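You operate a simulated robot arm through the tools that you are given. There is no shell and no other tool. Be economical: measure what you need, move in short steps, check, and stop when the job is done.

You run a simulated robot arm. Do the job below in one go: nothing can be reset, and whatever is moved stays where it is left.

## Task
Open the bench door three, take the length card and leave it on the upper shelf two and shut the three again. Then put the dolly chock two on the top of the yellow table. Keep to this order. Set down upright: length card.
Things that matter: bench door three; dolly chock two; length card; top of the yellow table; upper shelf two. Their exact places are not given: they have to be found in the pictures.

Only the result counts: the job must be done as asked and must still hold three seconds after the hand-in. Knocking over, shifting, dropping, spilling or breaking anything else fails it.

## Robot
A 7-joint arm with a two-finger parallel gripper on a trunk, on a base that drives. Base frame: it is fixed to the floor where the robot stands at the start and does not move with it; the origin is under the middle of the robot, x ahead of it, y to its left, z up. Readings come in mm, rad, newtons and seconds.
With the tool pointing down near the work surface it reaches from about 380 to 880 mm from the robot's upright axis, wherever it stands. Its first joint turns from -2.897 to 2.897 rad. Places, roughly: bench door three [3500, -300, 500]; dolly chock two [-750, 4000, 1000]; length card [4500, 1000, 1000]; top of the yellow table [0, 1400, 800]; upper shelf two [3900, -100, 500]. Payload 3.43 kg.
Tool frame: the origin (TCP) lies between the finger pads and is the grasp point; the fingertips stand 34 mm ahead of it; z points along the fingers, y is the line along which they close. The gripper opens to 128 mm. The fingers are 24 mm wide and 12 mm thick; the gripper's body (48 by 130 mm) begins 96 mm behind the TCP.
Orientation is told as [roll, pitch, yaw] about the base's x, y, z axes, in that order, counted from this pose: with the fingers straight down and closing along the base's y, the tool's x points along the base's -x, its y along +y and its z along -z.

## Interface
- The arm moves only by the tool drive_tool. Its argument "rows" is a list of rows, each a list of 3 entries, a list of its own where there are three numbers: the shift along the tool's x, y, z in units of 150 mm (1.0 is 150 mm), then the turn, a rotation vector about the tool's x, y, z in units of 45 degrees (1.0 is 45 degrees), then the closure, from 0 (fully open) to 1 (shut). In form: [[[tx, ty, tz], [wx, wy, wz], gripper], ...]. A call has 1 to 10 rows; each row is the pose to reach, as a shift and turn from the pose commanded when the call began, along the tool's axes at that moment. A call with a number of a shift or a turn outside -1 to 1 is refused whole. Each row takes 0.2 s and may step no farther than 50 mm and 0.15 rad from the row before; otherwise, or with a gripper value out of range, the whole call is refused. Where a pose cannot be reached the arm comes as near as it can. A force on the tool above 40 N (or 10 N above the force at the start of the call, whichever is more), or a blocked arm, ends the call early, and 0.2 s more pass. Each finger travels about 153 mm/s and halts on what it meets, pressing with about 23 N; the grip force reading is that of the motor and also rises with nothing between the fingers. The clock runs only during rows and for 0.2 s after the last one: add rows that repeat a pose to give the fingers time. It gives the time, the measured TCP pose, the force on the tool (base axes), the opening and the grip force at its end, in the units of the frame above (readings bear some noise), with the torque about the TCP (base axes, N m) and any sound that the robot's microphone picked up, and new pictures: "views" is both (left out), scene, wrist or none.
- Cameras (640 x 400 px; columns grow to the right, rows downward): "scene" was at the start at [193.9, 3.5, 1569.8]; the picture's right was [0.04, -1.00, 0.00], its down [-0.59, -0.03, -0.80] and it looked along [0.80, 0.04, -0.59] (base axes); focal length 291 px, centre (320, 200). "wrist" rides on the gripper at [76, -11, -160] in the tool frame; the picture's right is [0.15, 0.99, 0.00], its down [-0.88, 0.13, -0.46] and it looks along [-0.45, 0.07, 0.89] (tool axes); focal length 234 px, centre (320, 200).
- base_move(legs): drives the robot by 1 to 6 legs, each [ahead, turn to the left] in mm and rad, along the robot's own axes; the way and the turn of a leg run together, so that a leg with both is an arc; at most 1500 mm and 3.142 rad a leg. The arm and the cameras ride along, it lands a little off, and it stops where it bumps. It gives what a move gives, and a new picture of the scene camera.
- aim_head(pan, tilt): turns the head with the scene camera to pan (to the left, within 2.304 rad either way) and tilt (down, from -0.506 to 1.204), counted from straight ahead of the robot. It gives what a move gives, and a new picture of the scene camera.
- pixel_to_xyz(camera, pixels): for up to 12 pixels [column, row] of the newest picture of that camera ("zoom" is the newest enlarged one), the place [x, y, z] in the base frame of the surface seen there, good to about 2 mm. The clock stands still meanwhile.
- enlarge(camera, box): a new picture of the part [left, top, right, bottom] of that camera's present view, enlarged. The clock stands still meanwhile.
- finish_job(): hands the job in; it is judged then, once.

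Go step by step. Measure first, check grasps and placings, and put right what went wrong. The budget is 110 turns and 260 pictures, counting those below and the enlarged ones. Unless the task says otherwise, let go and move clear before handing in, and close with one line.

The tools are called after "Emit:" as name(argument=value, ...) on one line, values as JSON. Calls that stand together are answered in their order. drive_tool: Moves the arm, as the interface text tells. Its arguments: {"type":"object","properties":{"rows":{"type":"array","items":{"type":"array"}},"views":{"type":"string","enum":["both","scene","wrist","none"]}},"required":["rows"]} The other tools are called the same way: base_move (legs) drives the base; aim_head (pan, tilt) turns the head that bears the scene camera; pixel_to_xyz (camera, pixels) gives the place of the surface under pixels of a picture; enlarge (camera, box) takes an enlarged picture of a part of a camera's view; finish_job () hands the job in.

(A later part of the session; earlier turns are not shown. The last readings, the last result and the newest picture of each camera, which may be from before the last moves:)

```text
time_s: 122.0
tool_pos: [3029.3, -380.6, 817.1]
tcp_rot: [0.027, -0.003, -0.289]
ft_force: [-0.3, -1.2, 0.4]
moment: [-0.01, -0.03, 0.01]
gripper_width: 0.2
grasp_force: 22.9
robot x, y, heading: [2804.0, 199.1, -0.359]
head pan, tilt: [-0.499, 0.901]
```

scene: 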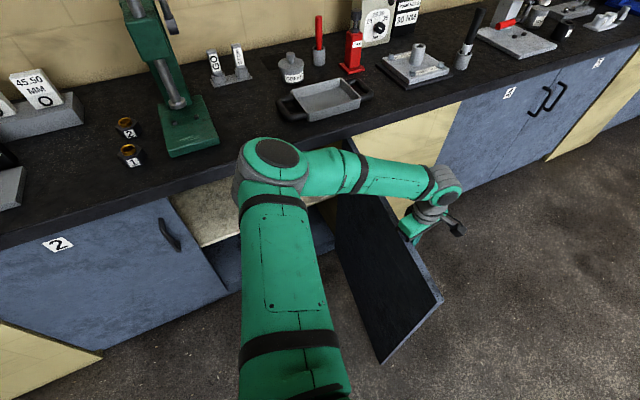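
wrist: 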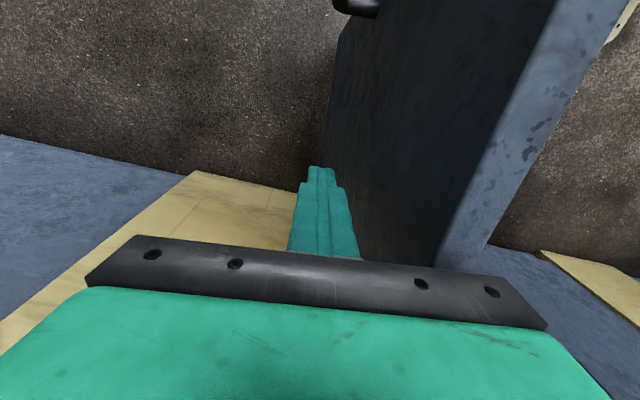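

It works; the door is at ~88°. Continue the arc with two more sweeps.

Emit:
drive_tool(rows=[[[-0.017, 0.145, 0.03], [0, 0, 0], 1], [[-0.041, 0.288, 0.03], [0, 0, 0], 1], [[-0.073, 0.431, 0.03], [0, 0, 0], 1], [[-0.112, 0.571, 0.03], [0, 0, 0], 1], [[-0.157, 0.71, 0.03], [0, 0, 0], 1], [[-0.209, 0.845, 0.03], [0, 0, 0], 1]], views="none")

Emit:
drive_tool(rows=[[[-0.059, 0.133, 0], [0, 0, 0], 1], [[-0.125, 0.263, 0], [0, 0, 0], 1], [[-0.197, 0.39, 0], [0, 0, 0], 1], [[-0.275, 0.512, 0], [0, 0, 0], 1], [[-0.359, 0.631, 0], [0, 0, 0], 1], [[-0.45, 0.745, 0], [0, 0, 0], 1]], views="scene")

```text
time_s: 123.4
tool_pos: [3091.8, -267.9, 816.8]
tcp_rot: [0.029, -0.001, -0.29]
ft_force: [-0.1, 0.5, -0.3]
moment: [0.01, -0.01, 0.02]
gripper_width: 0.0
grasp_force: 22.8
robot x, y, heading: [2801.6, 202.8, -0.366]
head pan, tilt: [-0.499, 0.901]
```

```text
time_s: 124.8
tool_pos: [3189.3, -180.8, 819.4]
tcp_rot: [0.027, -0.001, -0.292]
ft_force: [0.3, -0.3, 0.0]
moment: [0.02, 0.01, 0.01]
gripper_width: 0.0
grasp_force: 22.7
robot x, y, heading: [2803.5, 202.5, -0.365]
head pan, tilt: [-0.499, 0.901]
```

scene: 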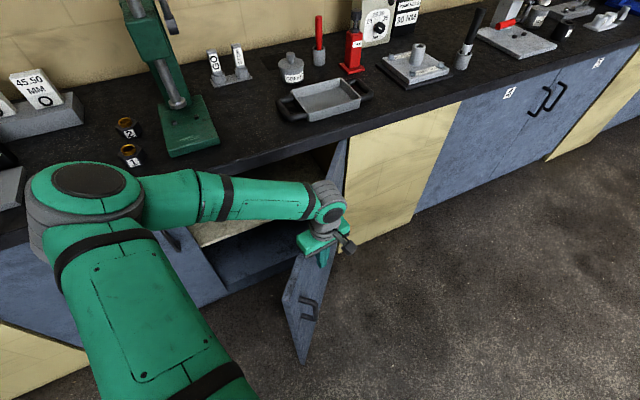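

Door at ~50°. Continue the arc.

Emit:
drive_tool(rows=[[[-0.095, 0.11, 0.04], [0, 0, 0], 1], [[-0.197, 0.214, 0.04], [0, 0, 0], 1], [[-0.303, 0.314, 0.04], [0, 0, 0], 1], [[-0.414, 0.409, 0.04], [0, 0, 0], 1], [[-0.53, 0.497, 0.04], [0, 0, 0], 1], [[-0.65, 0.579, 0.04], [0, 0, 0], 1]], views="none")

Emit:
drive_tool(rows=[[[-0.124, 0.077, 0], [0, 0, 0], 1], [[-0.252, 0.147, 0], [0, 0, 0], 1], [[-0.382, 0.21, 0], [0, 0, 0], 1], [[-0.516, 0.268, 0], [0, 0, 0], 1], [[-0.653, 0.318, 0], [0, 0, 0], 1], [[-0.792, 0.362, 0], [0, 0, 0], 1]], views="scene")

```text
time_s: 126.2
tool_pos: [3307.9, -123.4, 817.0]
tcp_rot: [0.026, -0.002, -0.29]
ft_force: [0.1, -0.2, -0.1]
moment: [0.0, -0.01, 0.0]
gripper_width: 0.1
grasp_force: 23.2
robot x, y, heading: [2807.7, 198.3, -0.366]
head pan, tilt: [-0.499, 0.901]
```

```text
time_s: 127.6
tool_pos: [3438.5, -106.1, 816.1]
tcp_rot: [0.027, -0.002, -0.291]
ft_force: [0.0, 0.1, 0.4]
moment: [0.0, -0.01, 0.02]
gripper_width: 0.3
grasp_force: 22.9
robot x, y, heading: [2805.5, 200.4, -0.365]
head pan, tilt: [-0.499, 0.901]
```

scene: 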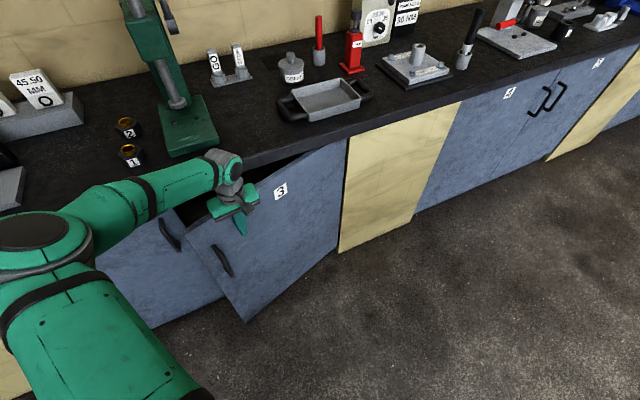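

Nearly shut. I finish the vertical sweep, then back off and pitch the tool 45° for the last push.

Emit:
drive_tool(rows=[[[-0.141, 0.036, 0], [0, 0, 0], 1], [[-0.284, 0.066, 0], [0, 0, 0], 1], [[-0.367, 0.083, 0], [0, 0, 0], 1], [[-0.457, 0.092, 0], [0, 0, 0], 1], [[-0.2, 0.092, 0], [0, 0, 0], 1], [[0.0, 0.092, 0], [0, 0, 0], 1]], views="none")

Emit:
drive_tool(rows=[[[0.1, 0, 0.1], [0, -0.18, 0], 1], [[0.2, 0, 0.2], [0, -0.36, 0], 1], [[0.2, 0, 0.3], [0, -0.54, 0], 1], [[0.2, 0, 0.4], [0, -0.72, 0], 1], [[0.2, 0, 0.4], [0, -0.9, 0], 1], [[0.2, 0, 0.4], [0, -1, 0], 1]], views="both")

```text
time_s: 129.0
tool_pos: [3439.5, -92.8, 819.3]
tcp_rot: [0.026, -0.003, -0.29]
ft_force: [0.4, -0.5, -0.3]
moment: [0.01, 0.01, 0.0]
gripper_width: 0.0
grasp_force: 22.9
robot x, y, heading: [2800.8, 199.4, -0.365]
head pan, tilt: [-0.499, 0.901]
```

```text
time_s: 130.4
tool_pos: [3412.6, -83.5, 758.2]
tcp_rot: [0.037, -0.791, -0.316]
ft_force: [-0.1, -0.5, 0.1]
moment: [-0.01, 0.02, -0.03]
gripper_width: 0.0
grasp_force: 23.5
robot x, y, heading: [2802.0, 200.8, -0.361]
head pan, tilt: [-0.499, 0.901]
```

scene: 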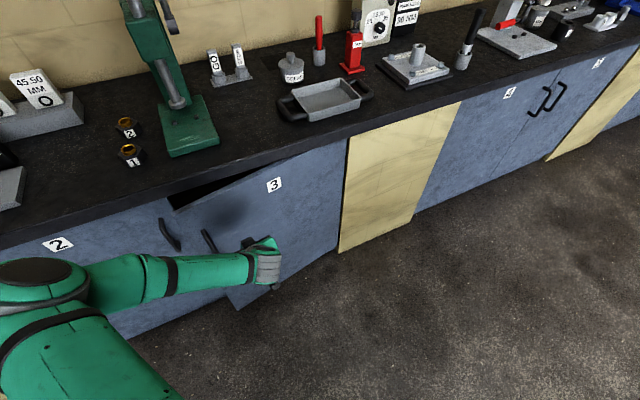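
wrist: 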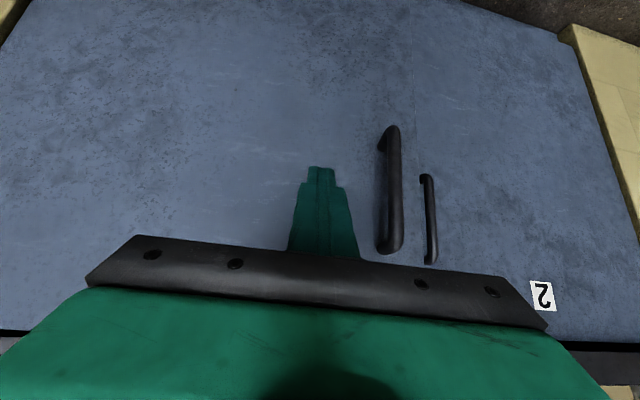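

I drive the base 80 mm closer for reach, then push forward.

Emit:
base_move(legs=[[80, 0]])

Emit:
drive_tool(rows=[[[-0.07, 0, 0.07], [0, 0, 0], 1], [[-0.14, 0, 0.14], [0, 0, 0], 1], [[-0.21, 0, 0.21], [0, 0, 0], 1], [[-0.28, 0, 0.28], [0, 0, 0], 1], [[-0.35, 0, 0.35], [0, 0, 0], 1], [[-0.42, 0, 0.42], [0, 0, 0], 1], [[-0.48, 0, 0.48], [0, 0, 0], 1]], views="scene")

```text
time_s: 131.4
tool_pos: [3489.3, -110.6, 757.3]
tcp_rot: [0.038, -0.787, -0.315]
ft_force: [0.2, 0.2, 0.0]
moment: [0.02, 0.01, -0.01]
gripper_width: 0.0
grasp_force: 22.9
robot x, y, heading: [2878.3, 170.2, -0.363]
head pan, tilt: [-0.499, 0.901]
```

scene: 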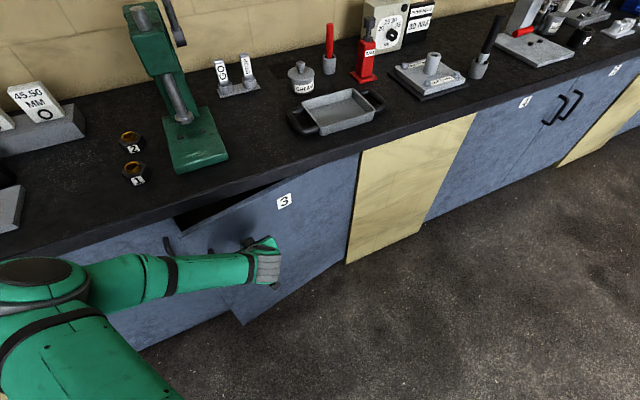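

```text
time_s: 133.0
tool_pos: [3575.1, -136.9, 757.8]
tcp_rot: [0.039, -0.78, -0.315]
ft_force: [-19.7, 9.9, 18.7]
moment: [-0.18, -0.27, -0.08]
gripper_width: 0.0
grasp_force: 23.1
robot x, y, heading: [2876.2, 171.0, -0.367]
head pan, tilt: [-0.499, 0.901]
stopped in row 7: the force on the tool passed its limit at 68 N (the readings are from after the stop); the commanded pose is now the measured one
```

scene: 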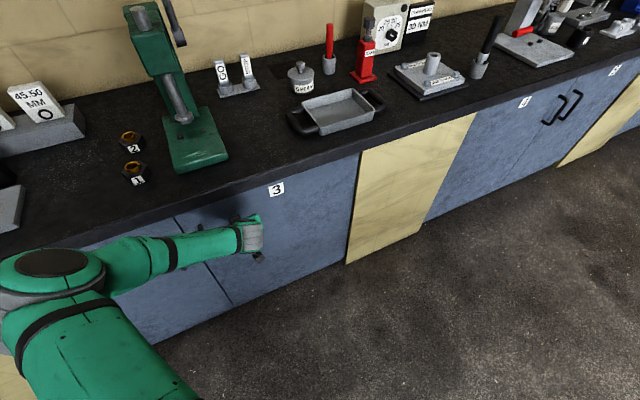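

The push ended firmly, so the door seems shut. I back off and verify that it's flush.

Emit:
drive_tool(rows=[[[0.2, 0, -0.2], [0, 0, 0], 1], [[0.4, 0, -0.4], [0, 0, 0], 1], [[0.6, 0, -0.6], [0, 0, 0], 1], [[0.6, -0.3, -0.6], [0, 0, 0], 1], [[0.6, -0.6, -0.6], [0, 0, 0], 1]], views="both")

Emit:
pixel_to_xyz(camera="scene", pixels=[[210, 270], [185, 280], [220, 285], [300, 220], [340, 200], [205, 225]])

Emit:
pixel_to_xyz(camera="wrist", pixels=[[200, 100], [320, 60], [450, 100], [480, 60], [540, 60], [560, 100], [380, 30]])

```text
time_s: 134.2
tool_pos: [3426.7, -183.7, 753.7]
tcp_rot: [0.038, -0.78, -0.315]
ft_force: [-0.1, 0.5, 0.0]
moment: [-0.03, 0.05, -0.07]
gripper_width: 0.2
grasp_force: 23.2
robot x, y, heading: [2877.5, 169.6, -0.358]
head pan, tilt: [-0.499, 0.901]
```

scene: 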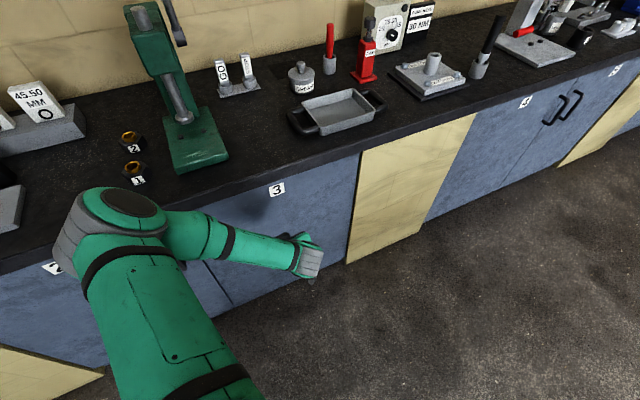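
wrist: 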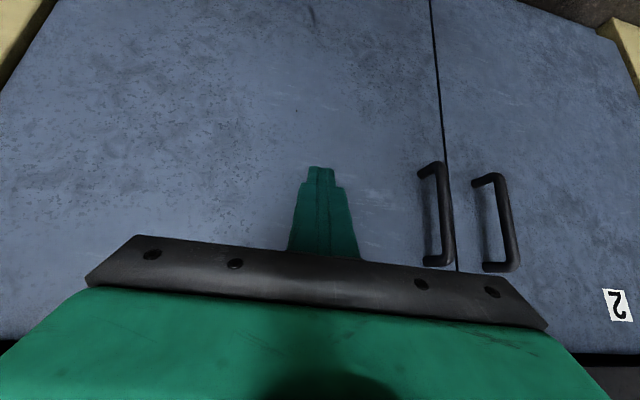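

```text
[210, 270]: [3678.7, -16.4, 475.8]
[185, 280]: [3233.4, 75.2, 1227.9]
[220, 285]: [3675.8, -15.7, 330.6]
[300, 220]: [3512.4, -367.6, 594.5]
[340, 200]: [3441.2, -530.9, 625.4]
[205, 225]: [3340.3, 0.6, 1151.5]
```

```text
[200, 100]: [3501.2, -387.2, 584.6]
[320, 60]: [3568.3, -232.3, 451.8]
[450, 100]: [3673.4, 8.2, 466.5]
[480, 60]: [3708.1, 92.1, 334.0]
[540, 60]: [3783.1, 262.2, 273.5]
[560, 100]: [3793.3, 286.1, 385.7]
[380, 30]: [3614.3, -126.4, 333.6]
```

Door 3 is flush with door 2 (depths within 2 mm): shut. Now I raise and fold the arm for the drive to the far side.

Emit:
drive_tool(rows=[[[-0.16, 0.12, -0.16], [0, 0, 0], 1], [[-0.33, 0.24, -0.33], [0, 0, 0], 1], [[-0.5, 0.36, -0.5], [0, 0, 0], 1], [[-0.669, 0.5, -0.669], [0, 0, 0], 1]], views="none")

Emit:
drive_tool(rows=[[[0, 0.05, -0.157], [0, 0.18, 0], 1], [[0, 0.1, -0.314], [0, 0.36, 0], 1], [[0, 0.2, -0.47], [0, 0.54, 0], 1], [[0, 0.3, -0.63], [0, 0.72, 0], 1], [[0, 0.4, -0.79], [0, 0.9, 0], 1], [[0, 0.4, -0.94], [0, 1, 0], 1]], views="none")

Emit:
drive_tool(rows=[[[0.1, 0, -0.2], [0, 0, 0], 1], [[0.2, 0, -0.4], [0, 0, 0], 1], [[0.3, 0, -0.6], [0, 0, 0], 1]], views="none")

Emit:
aim_head(pan=1.8, tilt=0.5)

```text
time_s: 135.2
tool_pos: [3445.7, -116.5, 902.1]
tcp_rot: [0.04, -0.781, -0.317]
ft_force: [-0.2, -0.6, -0.7]
moment: [0.02, 0.01, 0.01]
gripper_width: 0.2
grasp_force: 23.2
robot x, y, heading: [2877.5, 168.6, -0.358]
head pan, tilt: [-0.499, 0.901]
```

```text
time_s: 136.6
tool_pos: [3371.1, -35.5, 1002.9]
tcp_rot: [0.027, 0.008, -0.289]
ft_force: [0.5, 0.5, 0.4]
moment: [0.03, 0.01, -0.01]
gripper_width: 0.1
grasp_force: 22.6
robot x, y, heading: [2872.4, 171.7, -0.364]
head pan, tilt: [-0.499, 0.901]
```

```text
time_s: 137.4
tool_pos: [3327.8, -25.1, 1093.3]
tcp_rot: [0.027, 0.006, -0.287]
ft_force: [1.3, -0.1, -0.2]
moment: [0.01, 0.02, 0.0]
gripper_width: 0.0
grasp_force: 23.3
robot x, y, heading: [2882.3, 168.7, -0.363]
head pan, tilt: [-0.499, 0.901]
```

```text
time_s: 139.5
tool_pos: [3327.4, -24.6, 1092.5]
tcp_rot: [0.028, 0.004, -0.29]
ft_force: [0.0, 0.8, 0.6]
moment: [-0.02, 0.0, 0.02]
gripper_width: 0.2
grasp_force: 23.5
robot x, y, heading: [2878.9, 166.8, -0.363]
head pan, tilt: [1.799, 0.499]
```

scene: 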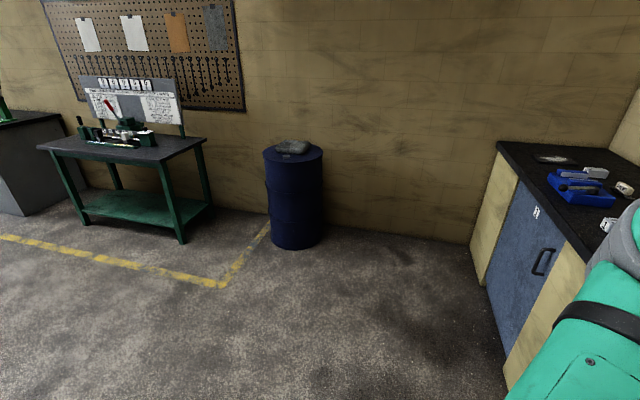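

I turn left and drive between the tables towards [1300, 1700], then look ahead.

Emit:
base_move(legs=[[0, 2.734], [1100, 0], [1100, 0]])

Emit:
aim_head(pan=0.2, tilt=0.4)

```text
time_s: 157.6
tool_pos: [1063.0, 2187.7, 1091.9]
tcp_rot: [0.025, 0.004, 2.406]
ft_force: [0.2, 1.0, 0.2]
moment: [0.0, 0.03, 0.01]
gripper_width: 0.0
grasp_force: 23.2
robot x, y, heading: [1386.7, 1816.4, 2.336]
head pan, tilt: [1.799, 0.499]
```

scene: 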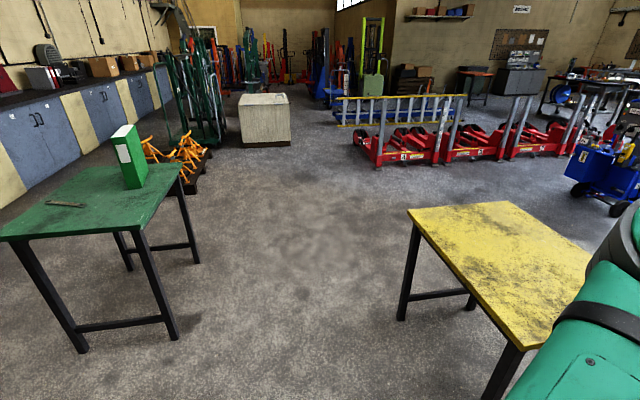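

```text
time_s: 159.3
tool_pos: [1063.9, 2187.1, 1093.4]
tcp_rot: [0.026, 0.004, 2.405]
ft_force: [-0.5, 1.2, -0.1]
moment: [0.0, 0.01, 0.0]
gripper_width: 0.0
grasp_force: 22.5
robot x, y, heading: [1385.2, 1818.2, 2.332]
head pan, tilt: [0.201, 0.4]
```

scene: 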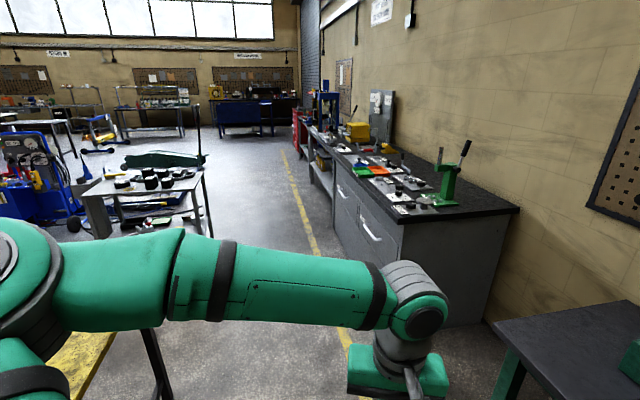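

The wall bench is ahead right. I enlarge it and measure.

Emit:
enlarge(camera="scene", box=[290, 100, 530, 250])

Emit:
pixel_to_xyz(camera="scene", pixels=[[440, 200], [400, 190], [370, 170], [345, 150], [405, 225], [510, 210], [340, 150], [140, 180], [325, 150], [175, 210], [95, 190], [60, 340]])

```text
2.67 times, centred on (410, 175) of scene
```

zoom: 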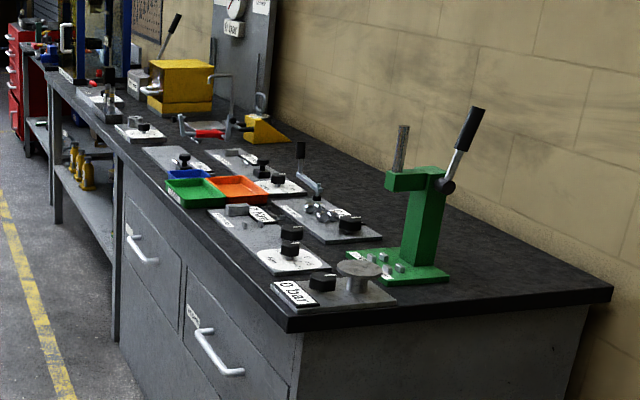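

```text
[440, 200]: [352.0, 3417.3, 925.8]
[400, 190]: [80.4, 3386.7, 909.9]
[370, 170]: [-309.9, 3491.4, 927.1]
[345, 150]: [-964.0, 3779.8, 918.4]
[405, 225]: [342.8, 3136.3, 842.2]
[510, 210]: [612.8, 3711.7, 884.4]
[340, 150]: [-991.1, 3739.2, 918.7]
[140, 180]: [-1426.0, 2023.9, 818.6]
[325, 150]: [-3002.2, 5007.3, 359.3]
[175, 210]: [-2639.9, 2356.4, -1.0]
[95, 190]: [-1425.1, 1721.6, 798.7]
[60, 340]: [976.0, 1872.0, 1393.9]
```

Emit:
pixel_to_xyz(camera="zoom", pixels=[[265, 132], [210, 130], [195, 90], [140, 130], [205, 115], [255, 100], [110, 90], [150, 85], [170, 155], [80, 170]])

Emit:
enlarge(camera="scene", box=[300, 110, 412, 180])

```text
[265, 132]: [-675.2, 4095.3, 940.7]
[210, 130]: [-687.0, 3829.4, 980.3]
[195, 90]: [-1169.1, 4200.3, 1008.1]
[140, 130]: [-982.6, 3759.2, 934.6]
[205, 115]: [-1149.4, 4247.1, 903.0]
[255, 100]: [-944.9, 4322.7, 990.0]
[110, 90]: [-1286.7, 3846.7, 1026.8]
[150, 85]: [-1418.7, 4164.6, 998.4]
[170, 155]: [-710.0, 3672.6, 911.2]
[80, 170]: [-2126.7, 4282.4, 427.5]
```

```text
5.71 times, centred on (356, 145) of scene
```

zoom: 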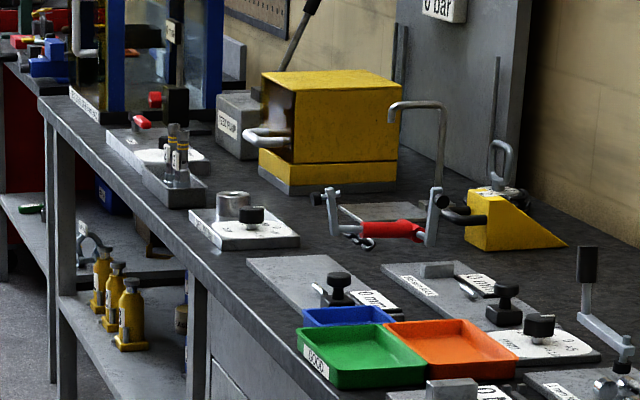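

The yellow wedge with a loop handle at about [-675, 4095, 940] looks like the chock. I drive to stand in front of it at a distance and inspect.

Emit:
base_move(legs=[[0, 0.278], [1260, 0], [1260, 0], [0, -1.465]])

Emit:
aim_head(pan=0.0, tilt=0.55)

```text
time_s: 176.8
tool_pos: [-556.4, 3538.6, 1092.0]
tcp_rot: [0.026, 0.005, 1.181]
ft_force: [1.1, -0.7, -0.3]
moment: [0.01, -0.02, -0.01]
gripper_width: 0.0
grasp_force: 23.2
robot x, y, heading: [-798.3, 3113.0, 1.105]
head pan, tilt: [0.201, 0.4]
```

scene: 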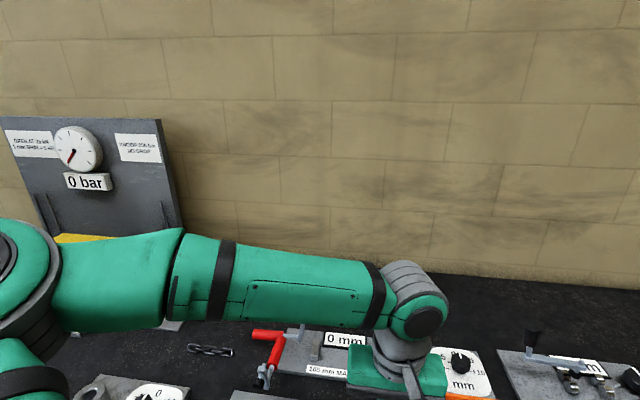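

```text
time_s: 177.5
tool_pos: [-557.5, 3539.1, 1092.0]
tcp_rot: [0.026, 0.005, 1.18]
ft_force: [-0.3, 0.6, 0.9]
moment: [0.0, -0.01, 0.03]
gripper_width: 0.0
grasp_force: 23.0
robot x, y, heading: [-799.0, 3112.8, 1.111]
head pan, tilt: [0.0, 0.55]
```

scene: 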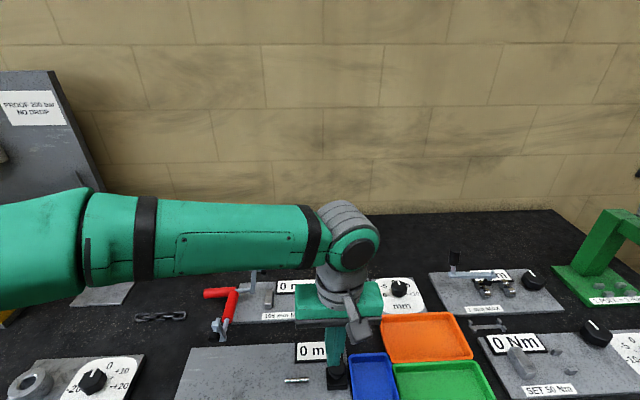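

The wedge is hidden behind the forearm, to my left. I shift the base ~280 mm left.

Emit:
base_move(legs=[[0, 1.146], [270, 0], [0, -1.1]])

Emit:
drive_tool(rows=[[[0, -0.3, 0], [0, 0, 0], 0.5], [[0, -0.6, 0], [0, 0, 0], 0], [[0, -0.9, 0], [0, 0, 0], 0]], views="both")

```text
time_s: 185.8
tool_pos: [-742.3, 3768.3, 1091.9]
tcp_rot: [0.026, 0.005, 1.212]
ft_force: [0.5, 1.2, -0.8]
moment: [-0.03, -0.02, 0.01]
gripper_width: 0.0
grasp_force: 23.6
robot x, y, heading: [-966.5, 3329.4, 1.137]
head pan, tilt: [0.0, 0.55]
```

scene: 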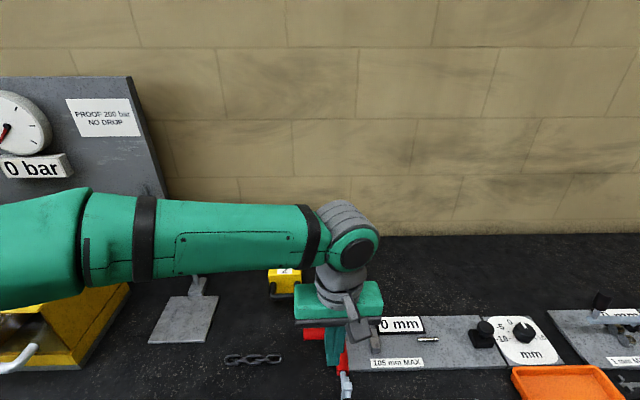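

```text
time_s: 186.6
tool_pos: [-619.3, 3720.3, 1091.9]
tcp_rot: [0.027, 0.004, 1.213]
ft_force: [-0.7, -0.1, 0.2]
moment: [-0.04, -0.09, -0.02]
gripper_width: 127.8
grasp_force: 0.0
robot x, y, heading: [-968.6, 3334.9, 1.138]
head pan, tilt: [0.0, 0.55]
```

scene: 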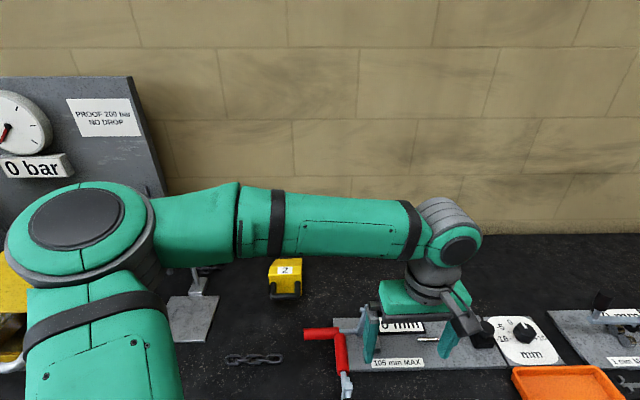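
wrist: 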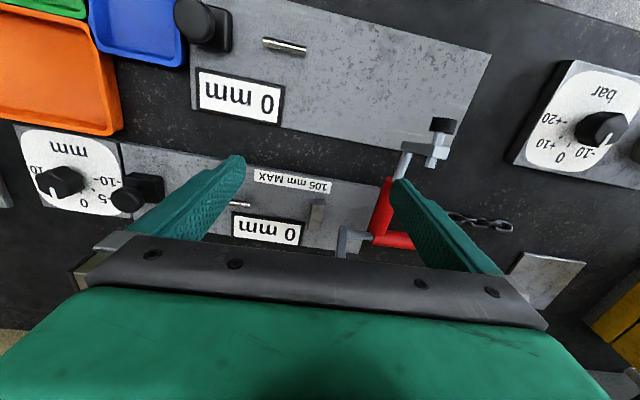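

The yellow wedge at (285,278) carries a label "2"-like. I enlarge and measure it.

Emit:
enlarge(camera="scene", box=[237, 245, 333, 305])

Emit:
enlarge(camera="scene", box=[150, 220, 390, 370])

```text
6.67 times, centred on (285, 275) of scene
```

zoom: 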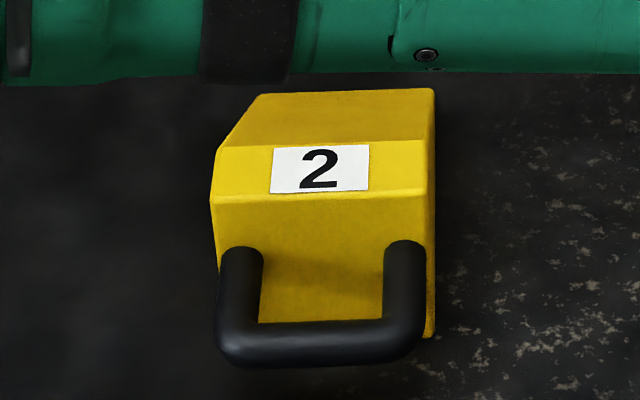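

```text
2.67 times, centred on (270, 295) of scene
```

zoom: 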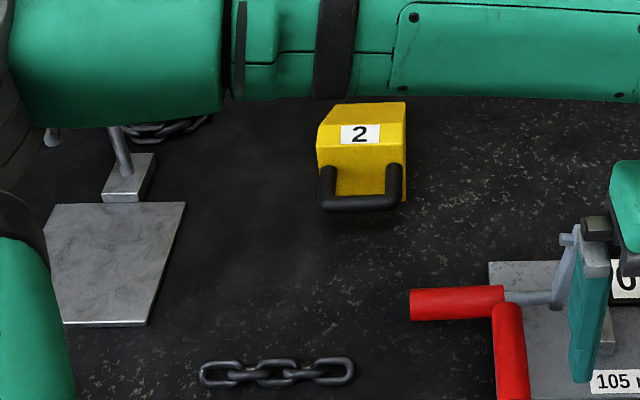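

Emit:
pixel_to_xyz(camera="zoom", pixels=[[360, 134], [340, 110], [398, 106], [322, 150], [400, 150], [345, 155], [405, 195], [360, 202], [395, 200], [325, 205], [300, 200], [450, 180]])

```text
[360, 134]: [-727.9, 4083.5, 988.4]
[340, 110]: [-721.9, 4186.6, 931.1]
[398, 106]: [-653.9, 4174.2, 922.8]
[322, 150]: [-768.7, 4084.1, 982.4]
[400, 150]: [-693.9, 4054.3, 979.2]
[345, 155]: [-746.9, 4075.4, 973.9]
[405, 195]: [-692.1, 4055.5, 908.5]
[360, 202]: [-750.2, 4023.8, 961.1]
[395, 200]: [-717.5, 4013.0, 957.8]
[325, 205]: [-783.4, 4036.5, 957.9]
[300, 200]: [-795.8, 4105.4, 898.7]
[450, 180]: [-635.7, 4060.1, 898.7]
```

This is chock two: an 80 mm wide wedge, base z 899, top 988. I'll grip it across the width with the tool vertical; first move above it at the present height.

Emit:
drive_tool(rows=[[[-0.25, 0.17, 0], [0, 0, 0.01], 0], [[-0.5, 0.34, 0], [0, 0, 0.02], 0], [[-0.74, 0.5, 0], [0, 0, 0.027], 0]], views="none")

Emit:
drive_tool(rows=[[[-0.25, 0.17, 0], [0, 0, 0], 0], [[-0.5, 0.34, 0], [0, 0, 0], 0], [[-0.74, 0.5, 0], [0, 0, 0], 0]], views="both")

```text
time_s: 187.3
tool_pos: [-648.1, 3849.6, 1094.4]
tcp_rot: [0.025, 0.006, 1.19]
ft_force: [-0.6, 0.0, -0.6]
moment: [-0.01, -0.01, 0.04]
gripper_width: 127.9
grasp_force: 0.2
robot x, y, heading: [-971.0, 3334.9, 1.142]
head pan, tilt: [0.0, 0.55]
```

```text
time_s: 188.2
tool_pos: [-675.0, 3983.0, 1091.2]
tcp_rot: [0.028, 0.005, 1.191]
ft_force: [0.4, -0.5, -0.5]
moment: [0.02, -0.02, 0.0]
gripper_width: 128.3
grasp_force: 0.0
robot x, y, heading: [-968.1, 3335.9, 1.135]
head pan, tilt: [0.0, 0.55]
```

scene: 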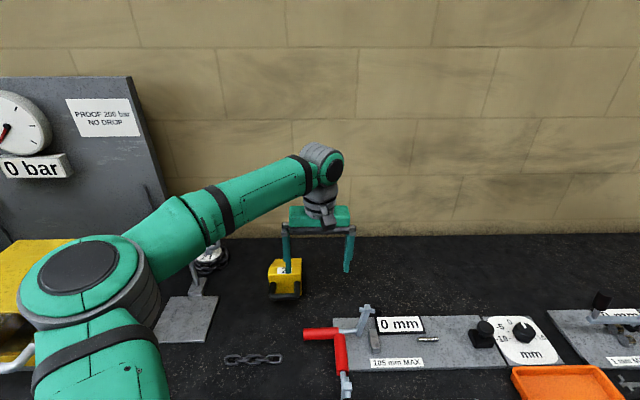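
wrist: 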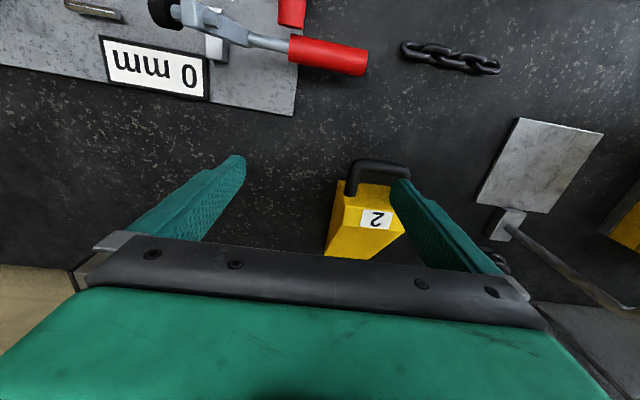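

Emit:
pixel_to_xyz(camera="wrist", pixels=[[515, 222], [570, 265], [600, 295], [505, 255], [540, 120], [375, 195], [360, 250], [400, 235], [330, 250], [378, 165]])

Emit:
drive_tool(rows=[[[-0.2, 0.18, 0], [0, 0, 0], 0], [[-0.45, 0.36, 0], [0, 0, 0], 0], [[-0.695, 0.543, 0], [0, 0, 0], 0]], views="both")

```text
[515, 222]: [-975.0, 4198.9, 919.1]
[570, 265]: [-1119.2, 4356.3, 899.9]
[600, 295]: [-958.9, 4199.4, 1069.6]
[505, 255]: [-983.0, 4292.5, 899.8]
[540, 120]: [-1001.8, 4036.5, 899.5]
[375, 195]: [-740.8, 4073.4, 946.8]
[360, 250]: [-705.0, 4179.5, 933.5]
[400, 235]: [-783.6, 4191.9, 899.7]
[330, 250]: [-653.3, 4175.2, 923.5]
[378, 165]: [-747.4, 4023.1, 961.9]
```

```text
time_s: 188.9
tool_pos: [-716.4, 4112.1, 1094.7]
tcp_rot: [0.026, 0.007, 1.191]
ft_force: [-0.4, 0.7, 0.6]
moment: [0.02, -0.03, 0.0]
gripper_width: 128.1
grasp_force: 0.1
robot x, y, heading: [-969.8, 3330.8, 1.141]
head pan, tilt: [0.0, 0.55]
```

scene: 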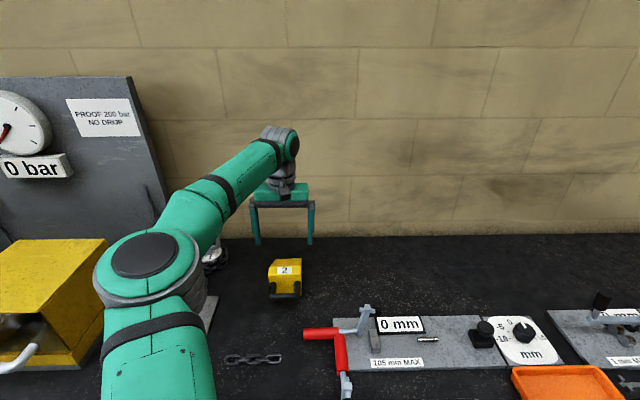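
wrist: 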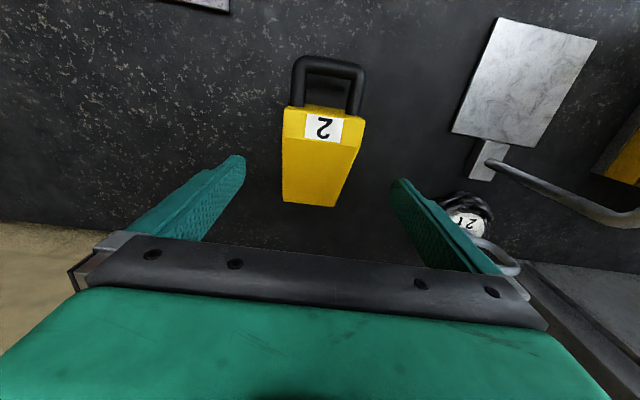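

Emit:
pixel_to_xyz(camera="wrist", pixels=[[465, 220], [450, 200], [435, 198], [505, 262], [480, 205], [320, 195], [345, 170], [285, 150], [362, 125]])

```text
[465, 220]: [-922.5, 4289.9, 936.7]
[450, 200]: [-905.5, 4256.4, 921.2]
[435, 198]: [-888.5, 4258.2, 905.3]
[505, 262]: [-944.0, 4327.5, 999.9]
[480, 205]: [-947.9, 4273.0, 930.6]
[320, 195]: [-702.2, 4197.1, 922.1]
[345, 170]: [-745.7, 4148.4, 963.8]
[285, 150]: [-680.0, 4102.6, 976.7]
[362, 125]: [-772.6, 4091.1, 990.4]
```

Everything clear and centred. I descend and close.

Emit:
drive_tool(rows=[[[0, 0, 0.25], [0, 0, 0], 0], [[0, 0, 0.5], [0, 0, 0], 0], [[0, 0, 0.75], [0, 0, 0], 0], [[0, 0, 0.98], [0, 0, 0], 0], [[0, 0, 0.98], [0, 0, 0], 0.3], [[0, 0, 0.98], [0, 0, 0], 0.5], [[0, 0, 0.98], [0, 0, 0], 0.8]], views="wrist")

```text
time_s: 190.6
tool_pos: [-713.3, 4108.3, 946.6]
tcp_rot: [0.027, 0.004, 1.193]
ft_force: [1.6, 2.5, 2.5]
moment: [-0.46, -0.36, 0.2]
gripper_width: 90.1
grasp_force: 23.0
robot x, y, heading: [-968.2, 3334.7, 1.139]
head pan, tilt: [0.0, 0.55]
```

wrist: 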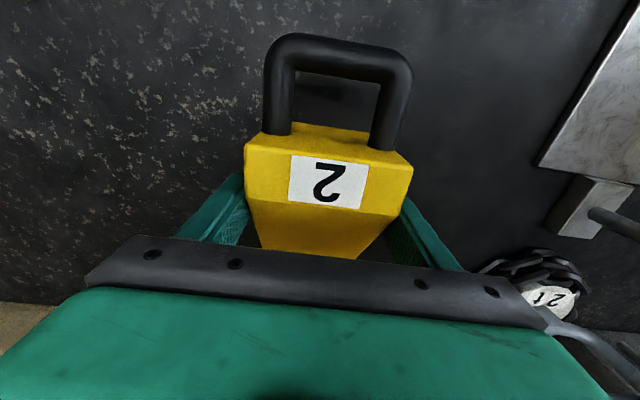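

Gripped (90 mm). I lift and check.

Emit:
drive_tool(rows=[[[0, 0, -0.1], [0, 0, 0], 1], [[0, 0, -0.3], [0, 0, 0], 1], [[0, 0, -0.55], [0, 0, 0], 1], [[0, 0, -0.8], [0, 0, 0], 1], [[0, 0, -1], [0, 0, 0], 1]], views="both")

```text
time_s: 191.8
tool_pos: [-713.3, 4109.1, 1096.3]
tcp_rot: [0.026, 0.006, 1.192]
ft_force: [-0.6, 0.3, -7.3]
moment: [-0.11, 0.03, 0.01]
gripper_width: 89.8
grasp_force: 22.8
robot x, y, heading: [-969.5, 3333.1, 1.137]
head pan, tilt: [0.0, 0.55]
```

scene: 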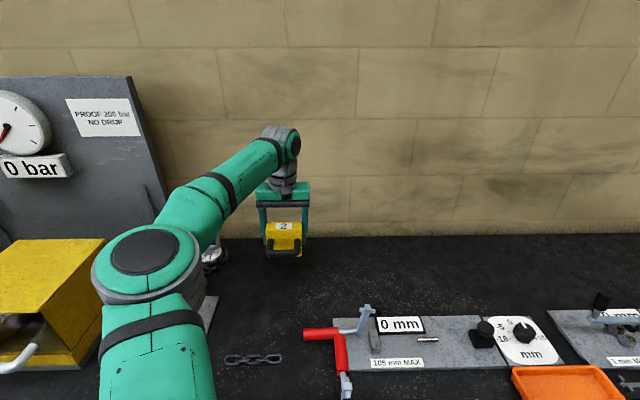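
wrist: 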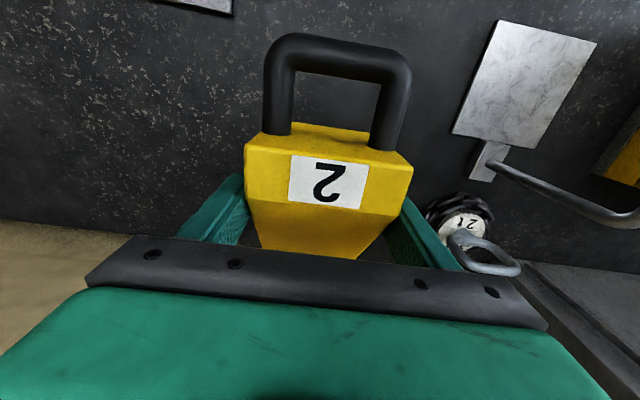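

Held firmly (7.3 N). I back off from the bench and turn right towards the yellow table.

Emit:
base_move(legs=[[-450, 0], [0, -2.06]])

Emit:
aim_head(pan=0.0, tilt=0.5)

```text
time_s: 194.6
tool_pos: [-901.2, 3699.8, 1096.1]
tcp_rot: [0.028, 0.005, 1.19]
ft_force: [-0.4, -0.5, -6.8]
moment: [-0.06, 0.04, 0.0]
gripper_width: 90.2
grasp_force: 22.7
robot x, y, heading: [-1156.3, 2926.8, 1.135]
head pan, tilt: [0.0, 0.55]
stopped in leg 1: the robot was blocked; the commanded pose is now the measured one
```

scene: 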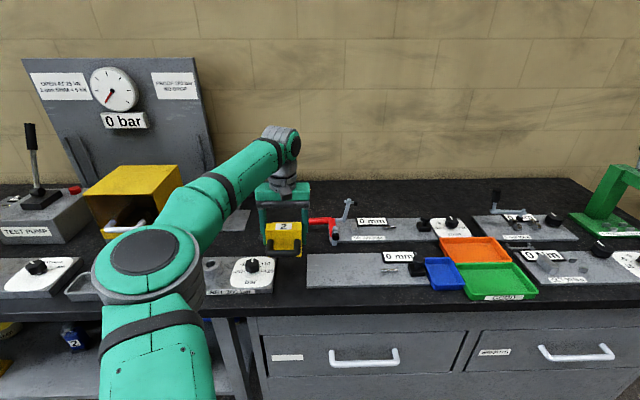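

```text
time_s: 195.2
tool_pos: [-901.9, 3700.6, 1097.2]
tcp_rot: [0.024, 0.004, 1.19]
ft_force: [-0.7, 1.0, -6.6]
moment: [-0.05, 0.03, -0.04]
gripper_width: 89.9
grasp_force: 22.6
robot x, y, heading: [-1158.0, 2922.0, 1.141]
head pan, tilt: [0.0, 0.499]
```

scene: 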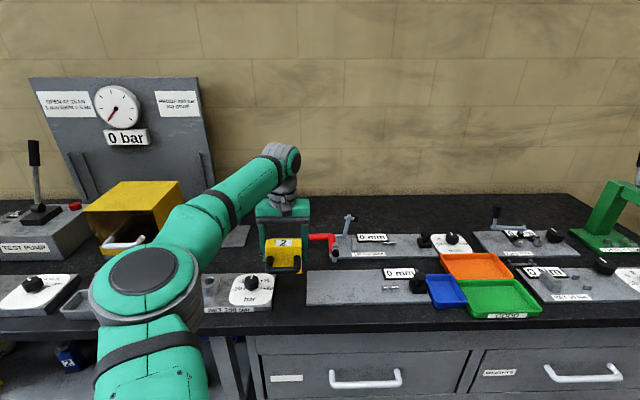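

The base was blocked just at the end of backing. I look behind on both sides.

Emit:
aim_head(pan=2.3, tilt=0.7)

Emit:
aim_head(pan=-2.3, tilt=0.7)

```text
time_s: 197.4
tool_pos: [-901.6, 3700.8, 1095.8]
tcp_rot: [0.025, 0.006, 1.191]
ft_force: [-0.5, 0.3, -7.0]
moment: [-0.03, 0.03, 0.04]
gripper_width: 89.8
grasp_force: 22.8
robot x, y, heading: [-1156.9, 2923.6, 1.138]
head pan, tilt: [2.3, 0.7]
```

scene: 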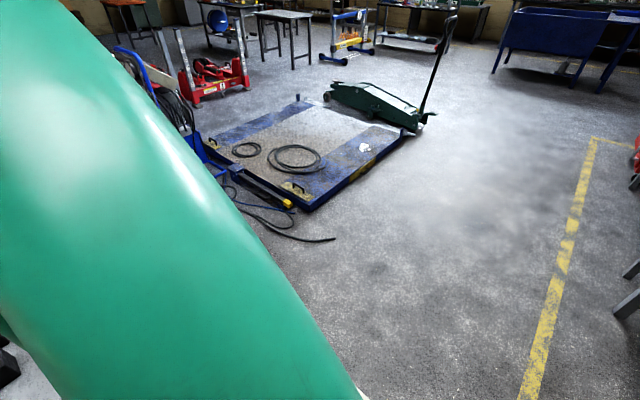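

```text
time_s: 201.0
tool_pos: [-901.5, 3700.3, 1097.5]
tcp_rot: [0.027, 0.007, 1.192]
ft_force: [-0.6, -0.7, -7.1]
moment: [-0.06, 0.05, 0.01]
gripper_width: 89.9
grasp_force: 22.5
robot x, y, heading: [-1159.4, 2923.2, 1.139]
head pan, tilt: [-2.3, 0.7]
```

scene: 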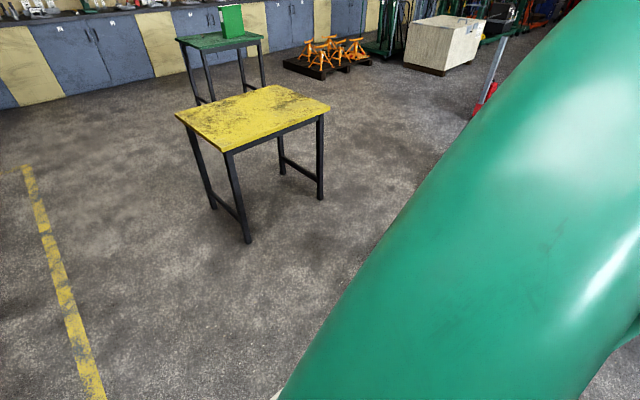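

Nothing is visible close on either side; something directly behind (probably the trolley) was reached. I go 60 mm forward, retract and raise the arm, then turn right.

Emit:
drive_tool(rows=[[[0.25, 0, -0.1], [0, 0, 0], 1], [[0.5, 0, -0.2], [0, 0, 0], 1], [[0.75, 0, -0.3], [0, 0, 0], 1], [[0.99, 0, -0.4], [0, 0, 0], 1]], views="none")

Emit:
base_move(legs=[[60, 0], [0, -1.6]])

```text
time_s: 202.0
tool_pos: [-955.7, 3564.7, 1156.1]
tcp_rot: [0.026, 0.007, 1.189]
ft_force: [1.2, 0.4, -7.3]
moment: [-0.06, 0.05, -0.04]
gripper_width: 89.9
grasp_force: 23.3
robot x, y, heading: [-1159.0, 2923.0, 1.133]
head pan, tilt: [-2.3, 0.7]
```

```text
time_s: 207.5
tool_pos: [-510.2, 2730.1, 1155.7]
tcp_rot: [0.027, 0.005, -0.456]
ft_force: [-0.8, 0.3, -6.9]
moment: [0.07, 0.08, -0.05]
gripper_width: 89.7
grasp_force: 23.1
robot x, y, heading: [-1132.5, 2980.6, -0.514]
head pan, tilt: [-2.3, 0.7]
```

scene: 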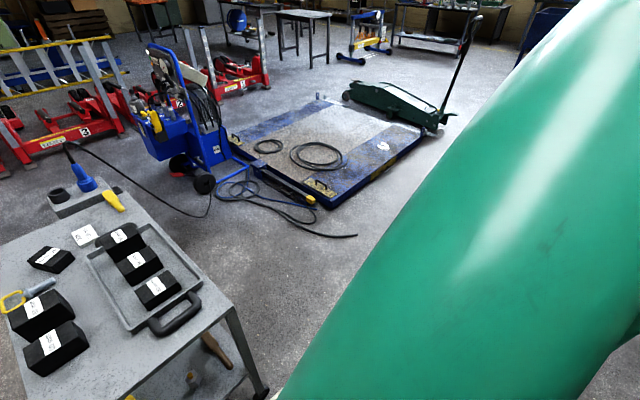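

Emit:
pixel_to_xyz(camera="scene", pixels=[[226, 308], [120, 200], [130, 398], [60, 345], [265, 393]])

Emit:
aim_head(pan=-0.3, tilt=0.5)

```text
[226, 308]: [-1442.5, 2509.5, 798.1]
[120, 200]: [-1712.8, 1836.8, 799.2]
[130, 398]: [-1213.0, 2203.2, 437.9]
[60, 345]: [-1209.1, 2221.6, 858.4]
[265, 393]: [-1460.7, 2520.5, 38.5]
```

```text
time_s: 209.5
tool_pos: [-510.8, 2731.0, 1155.2]
tcp_rot: [0.025, 0.006, -0.457]
ft_force: [-0.6, 0.1, -6.9]
moment: [0.01, 0.05, 0.01]
gripper_width: 89.9
grasp_force: 23.3
robot x, y, heading: [-1132.5, 2984.7, -0.511]
head pan, tilt: [-0.3, 0.499]
```

scene: 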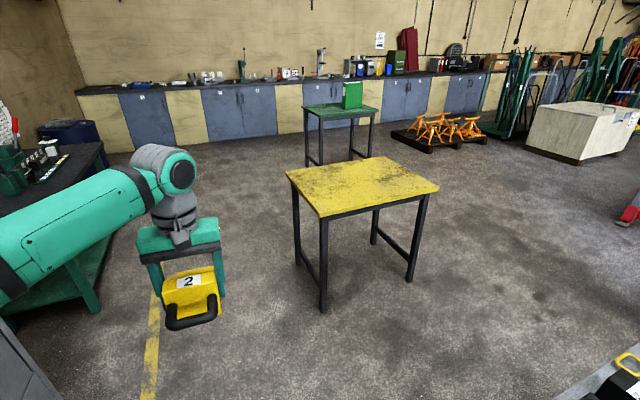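

The trolley stands where it was. Now I measure the yellow table's top.

Emit:
pixel_to_xyz(camera="scene", pixels=[[288, 174], [320, 213], [435, 187], [375, 158], [360, 185], [325, 195], [345, 175]])

```text
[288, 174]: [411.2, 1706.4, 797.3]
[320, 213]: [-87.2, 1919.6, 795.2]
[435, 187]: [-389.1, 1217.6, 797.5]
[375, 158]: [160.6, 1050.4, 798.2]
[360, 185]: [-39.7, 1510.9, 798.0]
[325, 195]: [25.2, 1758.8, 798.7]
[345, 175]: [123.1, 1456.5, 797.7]
```

The table top is at z 798 with corners (-87,1920), (411,1706), (160,1050), (-389,1218). I drive to its short side at about [352, 2254] and face it.

Emit:
base_move(legs=[[0, 0.055], [830, 0], [830, 0], [0, -1.52]])

Emit:
aim_head(pan=0.0, tilt=0.75)

```text
time_s: 222.5
tool_pos: [150.9, 1589.9, 1154.5]
tcp_rot: [0.026, 0.006, -1.938]
ft_force: [-0.5, 0.1, -7.8]
moment: [0.07, 0.0, -0.01]
gripper_width: 89.8
grasp_force: 22.9
robot x, y, heading: [344.6, 2231.5, -1.993]
head pan, tilt: [-0.3, 0.499]
```

scene: 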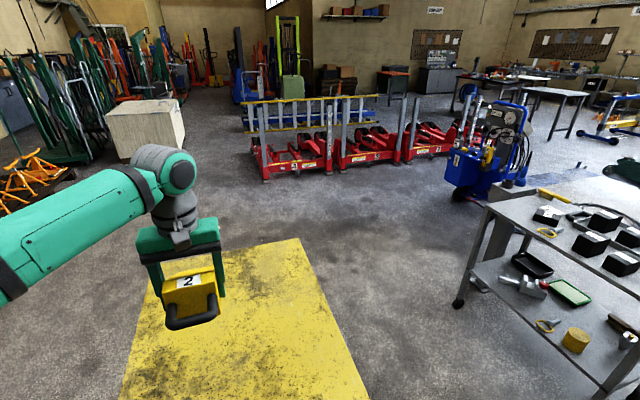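

```text
time_s: 223.3
tool_pos: [151.4, 1590.7, 1153.8]
tcp_rot: [0.027, 0.005, -1.94]
ft_force: [0.0, 0.0, -6.9]
moment: [0.03, -0.03, 0.02]
gripper_width: 90.2
grasp_force: 23.0
robot x, y, heading: [342.8, 2231.6, -1.995]
head pan, tilt: [0.0, 0.75]
```

scene: 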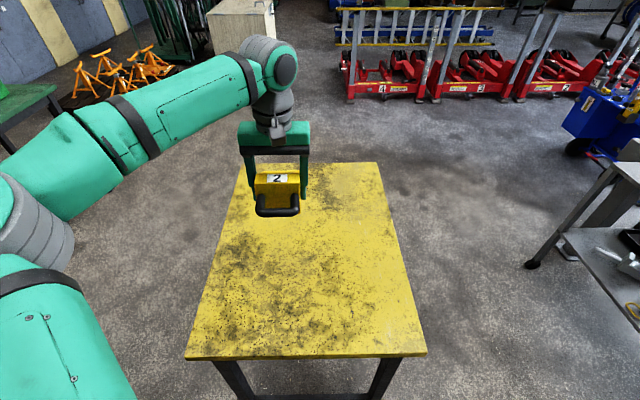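

The chock hangs over the table. I shift towards the middle and lower it.

Emit:
drive_tool(rows=[[[0, -0.1, 0.25], [0, 0, 0], 1], [[0, -0.2, 0.5], [0, 0, 0], 1], [[0, -0.3, 0.75], [0, 0, 0], 1], [[0, -0.4, 1], [0, 0, 0], 1]], views="none")

Emit:
drive_tool(rows=[[[0, 0, 0.25], [0, 0, 0], 1], [[0, 0, 0.5], [0, 0, 0], 1], [[0, 0, 0.75], [0, 0, 0], 1], [[0, 0, 0.98], [0, 0, 0], 1]], views="both")

```text
time_s: 224.3
tool_pos: [98.8, 1610.7, 1006.5]
tcp_rot: [0.03, 0.007, -1.94]
ft_force: [0.8, 0.9, -6.7]
moment: [0.04, 0.02, -0.02]
gripper_width: 89.8
grasp_force: 22.8
robot x, y, heading: [341.1, 2230.5, -1.996]
head pan, tilt: [0.0, 0.75]
```

```text
time_s: 225.3
tool_pos: [102.9, 1610.0, 856.8]
tcp_rot: [0.026, 0.005, -1.94]
ft_force: [-0.2, 0.0, -6.1]
moment: [0.06, -0.05, 0.02]
gripper_width: 89.8
grasp_force: 23.3
robot x, y, heading: [343.5, 2233.9, -1.995]
head pan, tilt: [0.0, 0.75]
```

scene: 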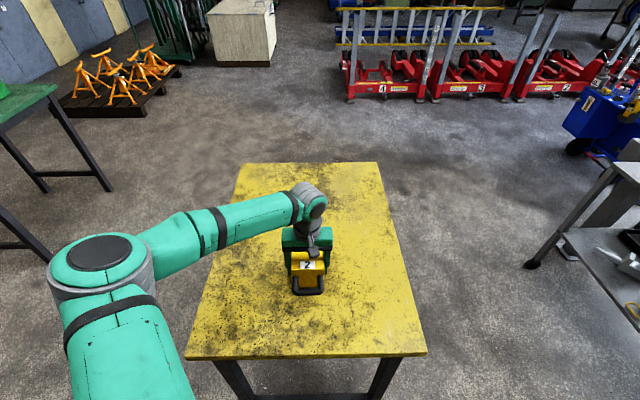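
wrist: 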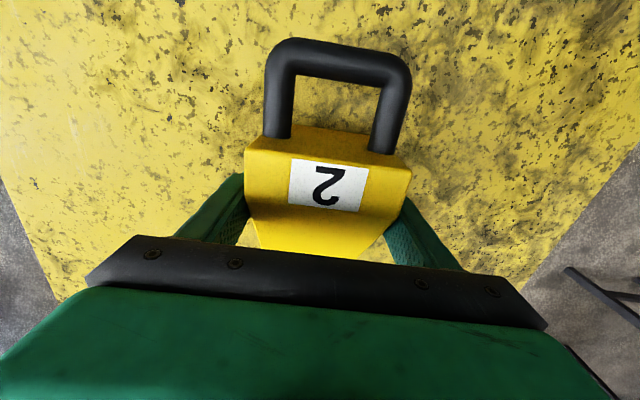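

About 11 mm remain; I lower gently to contact.

Emit:
drive_tool(rows=[[[0, 0, 0.025], [0, 0, 0], 1], [[0, 0, 0.045], [0, 0, 0], 1], [[0, 0, 0.06], [0, 0, 0], 1], [[0, 0, 0.072], [0, 0, 0], 1]], views="none")

```text
time_s: 226.3
tool_pos: [103.1, 1609.3, 847.1]
tcp_rot: [0.026, 0.004, -1.939]
ft_force: [1.5, 2.4, 1.2]
moment: [-0.55, 0.54, -0.03]
gripper_width: 89.9
grasp_force: 23.2
robot x, y, heading: [345.6, 2232.4, -2.0]
head pan, tilt: [0.0, 0.75]
```

The force reversed: the chock rests on the table. I open and lift away.

Emit:
drive_tool(rows=[[[0, 0, 0], [0, 0, 0], 0.5], [[0, 0, 0], [0, 0, 0], 0.25], [[0, 0, 0], [0, 0, 0], 0], [[0, 0, 0], [0, 0, 0], 0], [[0, 0, -0.2], [0, 0, 0], 0], [[0, 0, -0.5], [0, 0, 0], 0], [[0, 0, -0.8], [0, 0, 0], 0], [[0, 0, -1], [0, 0, 0], 0]], views="both")

```text
time_s: 228.1
tool_pos: [99.2, 1609.0, 998.0]
tcp_rot: [0.028, 0.007, -1.937]
ft_force: [0.6, -0.3, -0.8]
moment: [0.01, -0.03, 0.02]
gripper_width: 127.9
grasp_force: 0.1
robot x, y, heading: [344.8, 2232.6, -1.997]
head pan, tilt: [0.0, 0.75]
```

scene: 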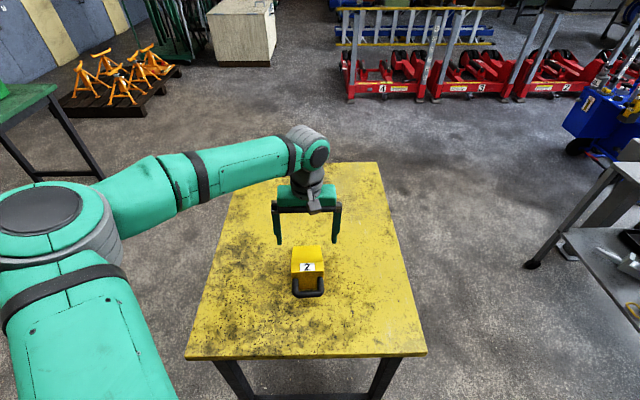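
wrist: 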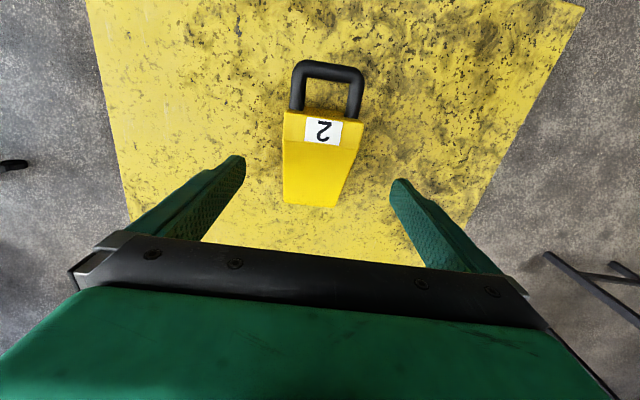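

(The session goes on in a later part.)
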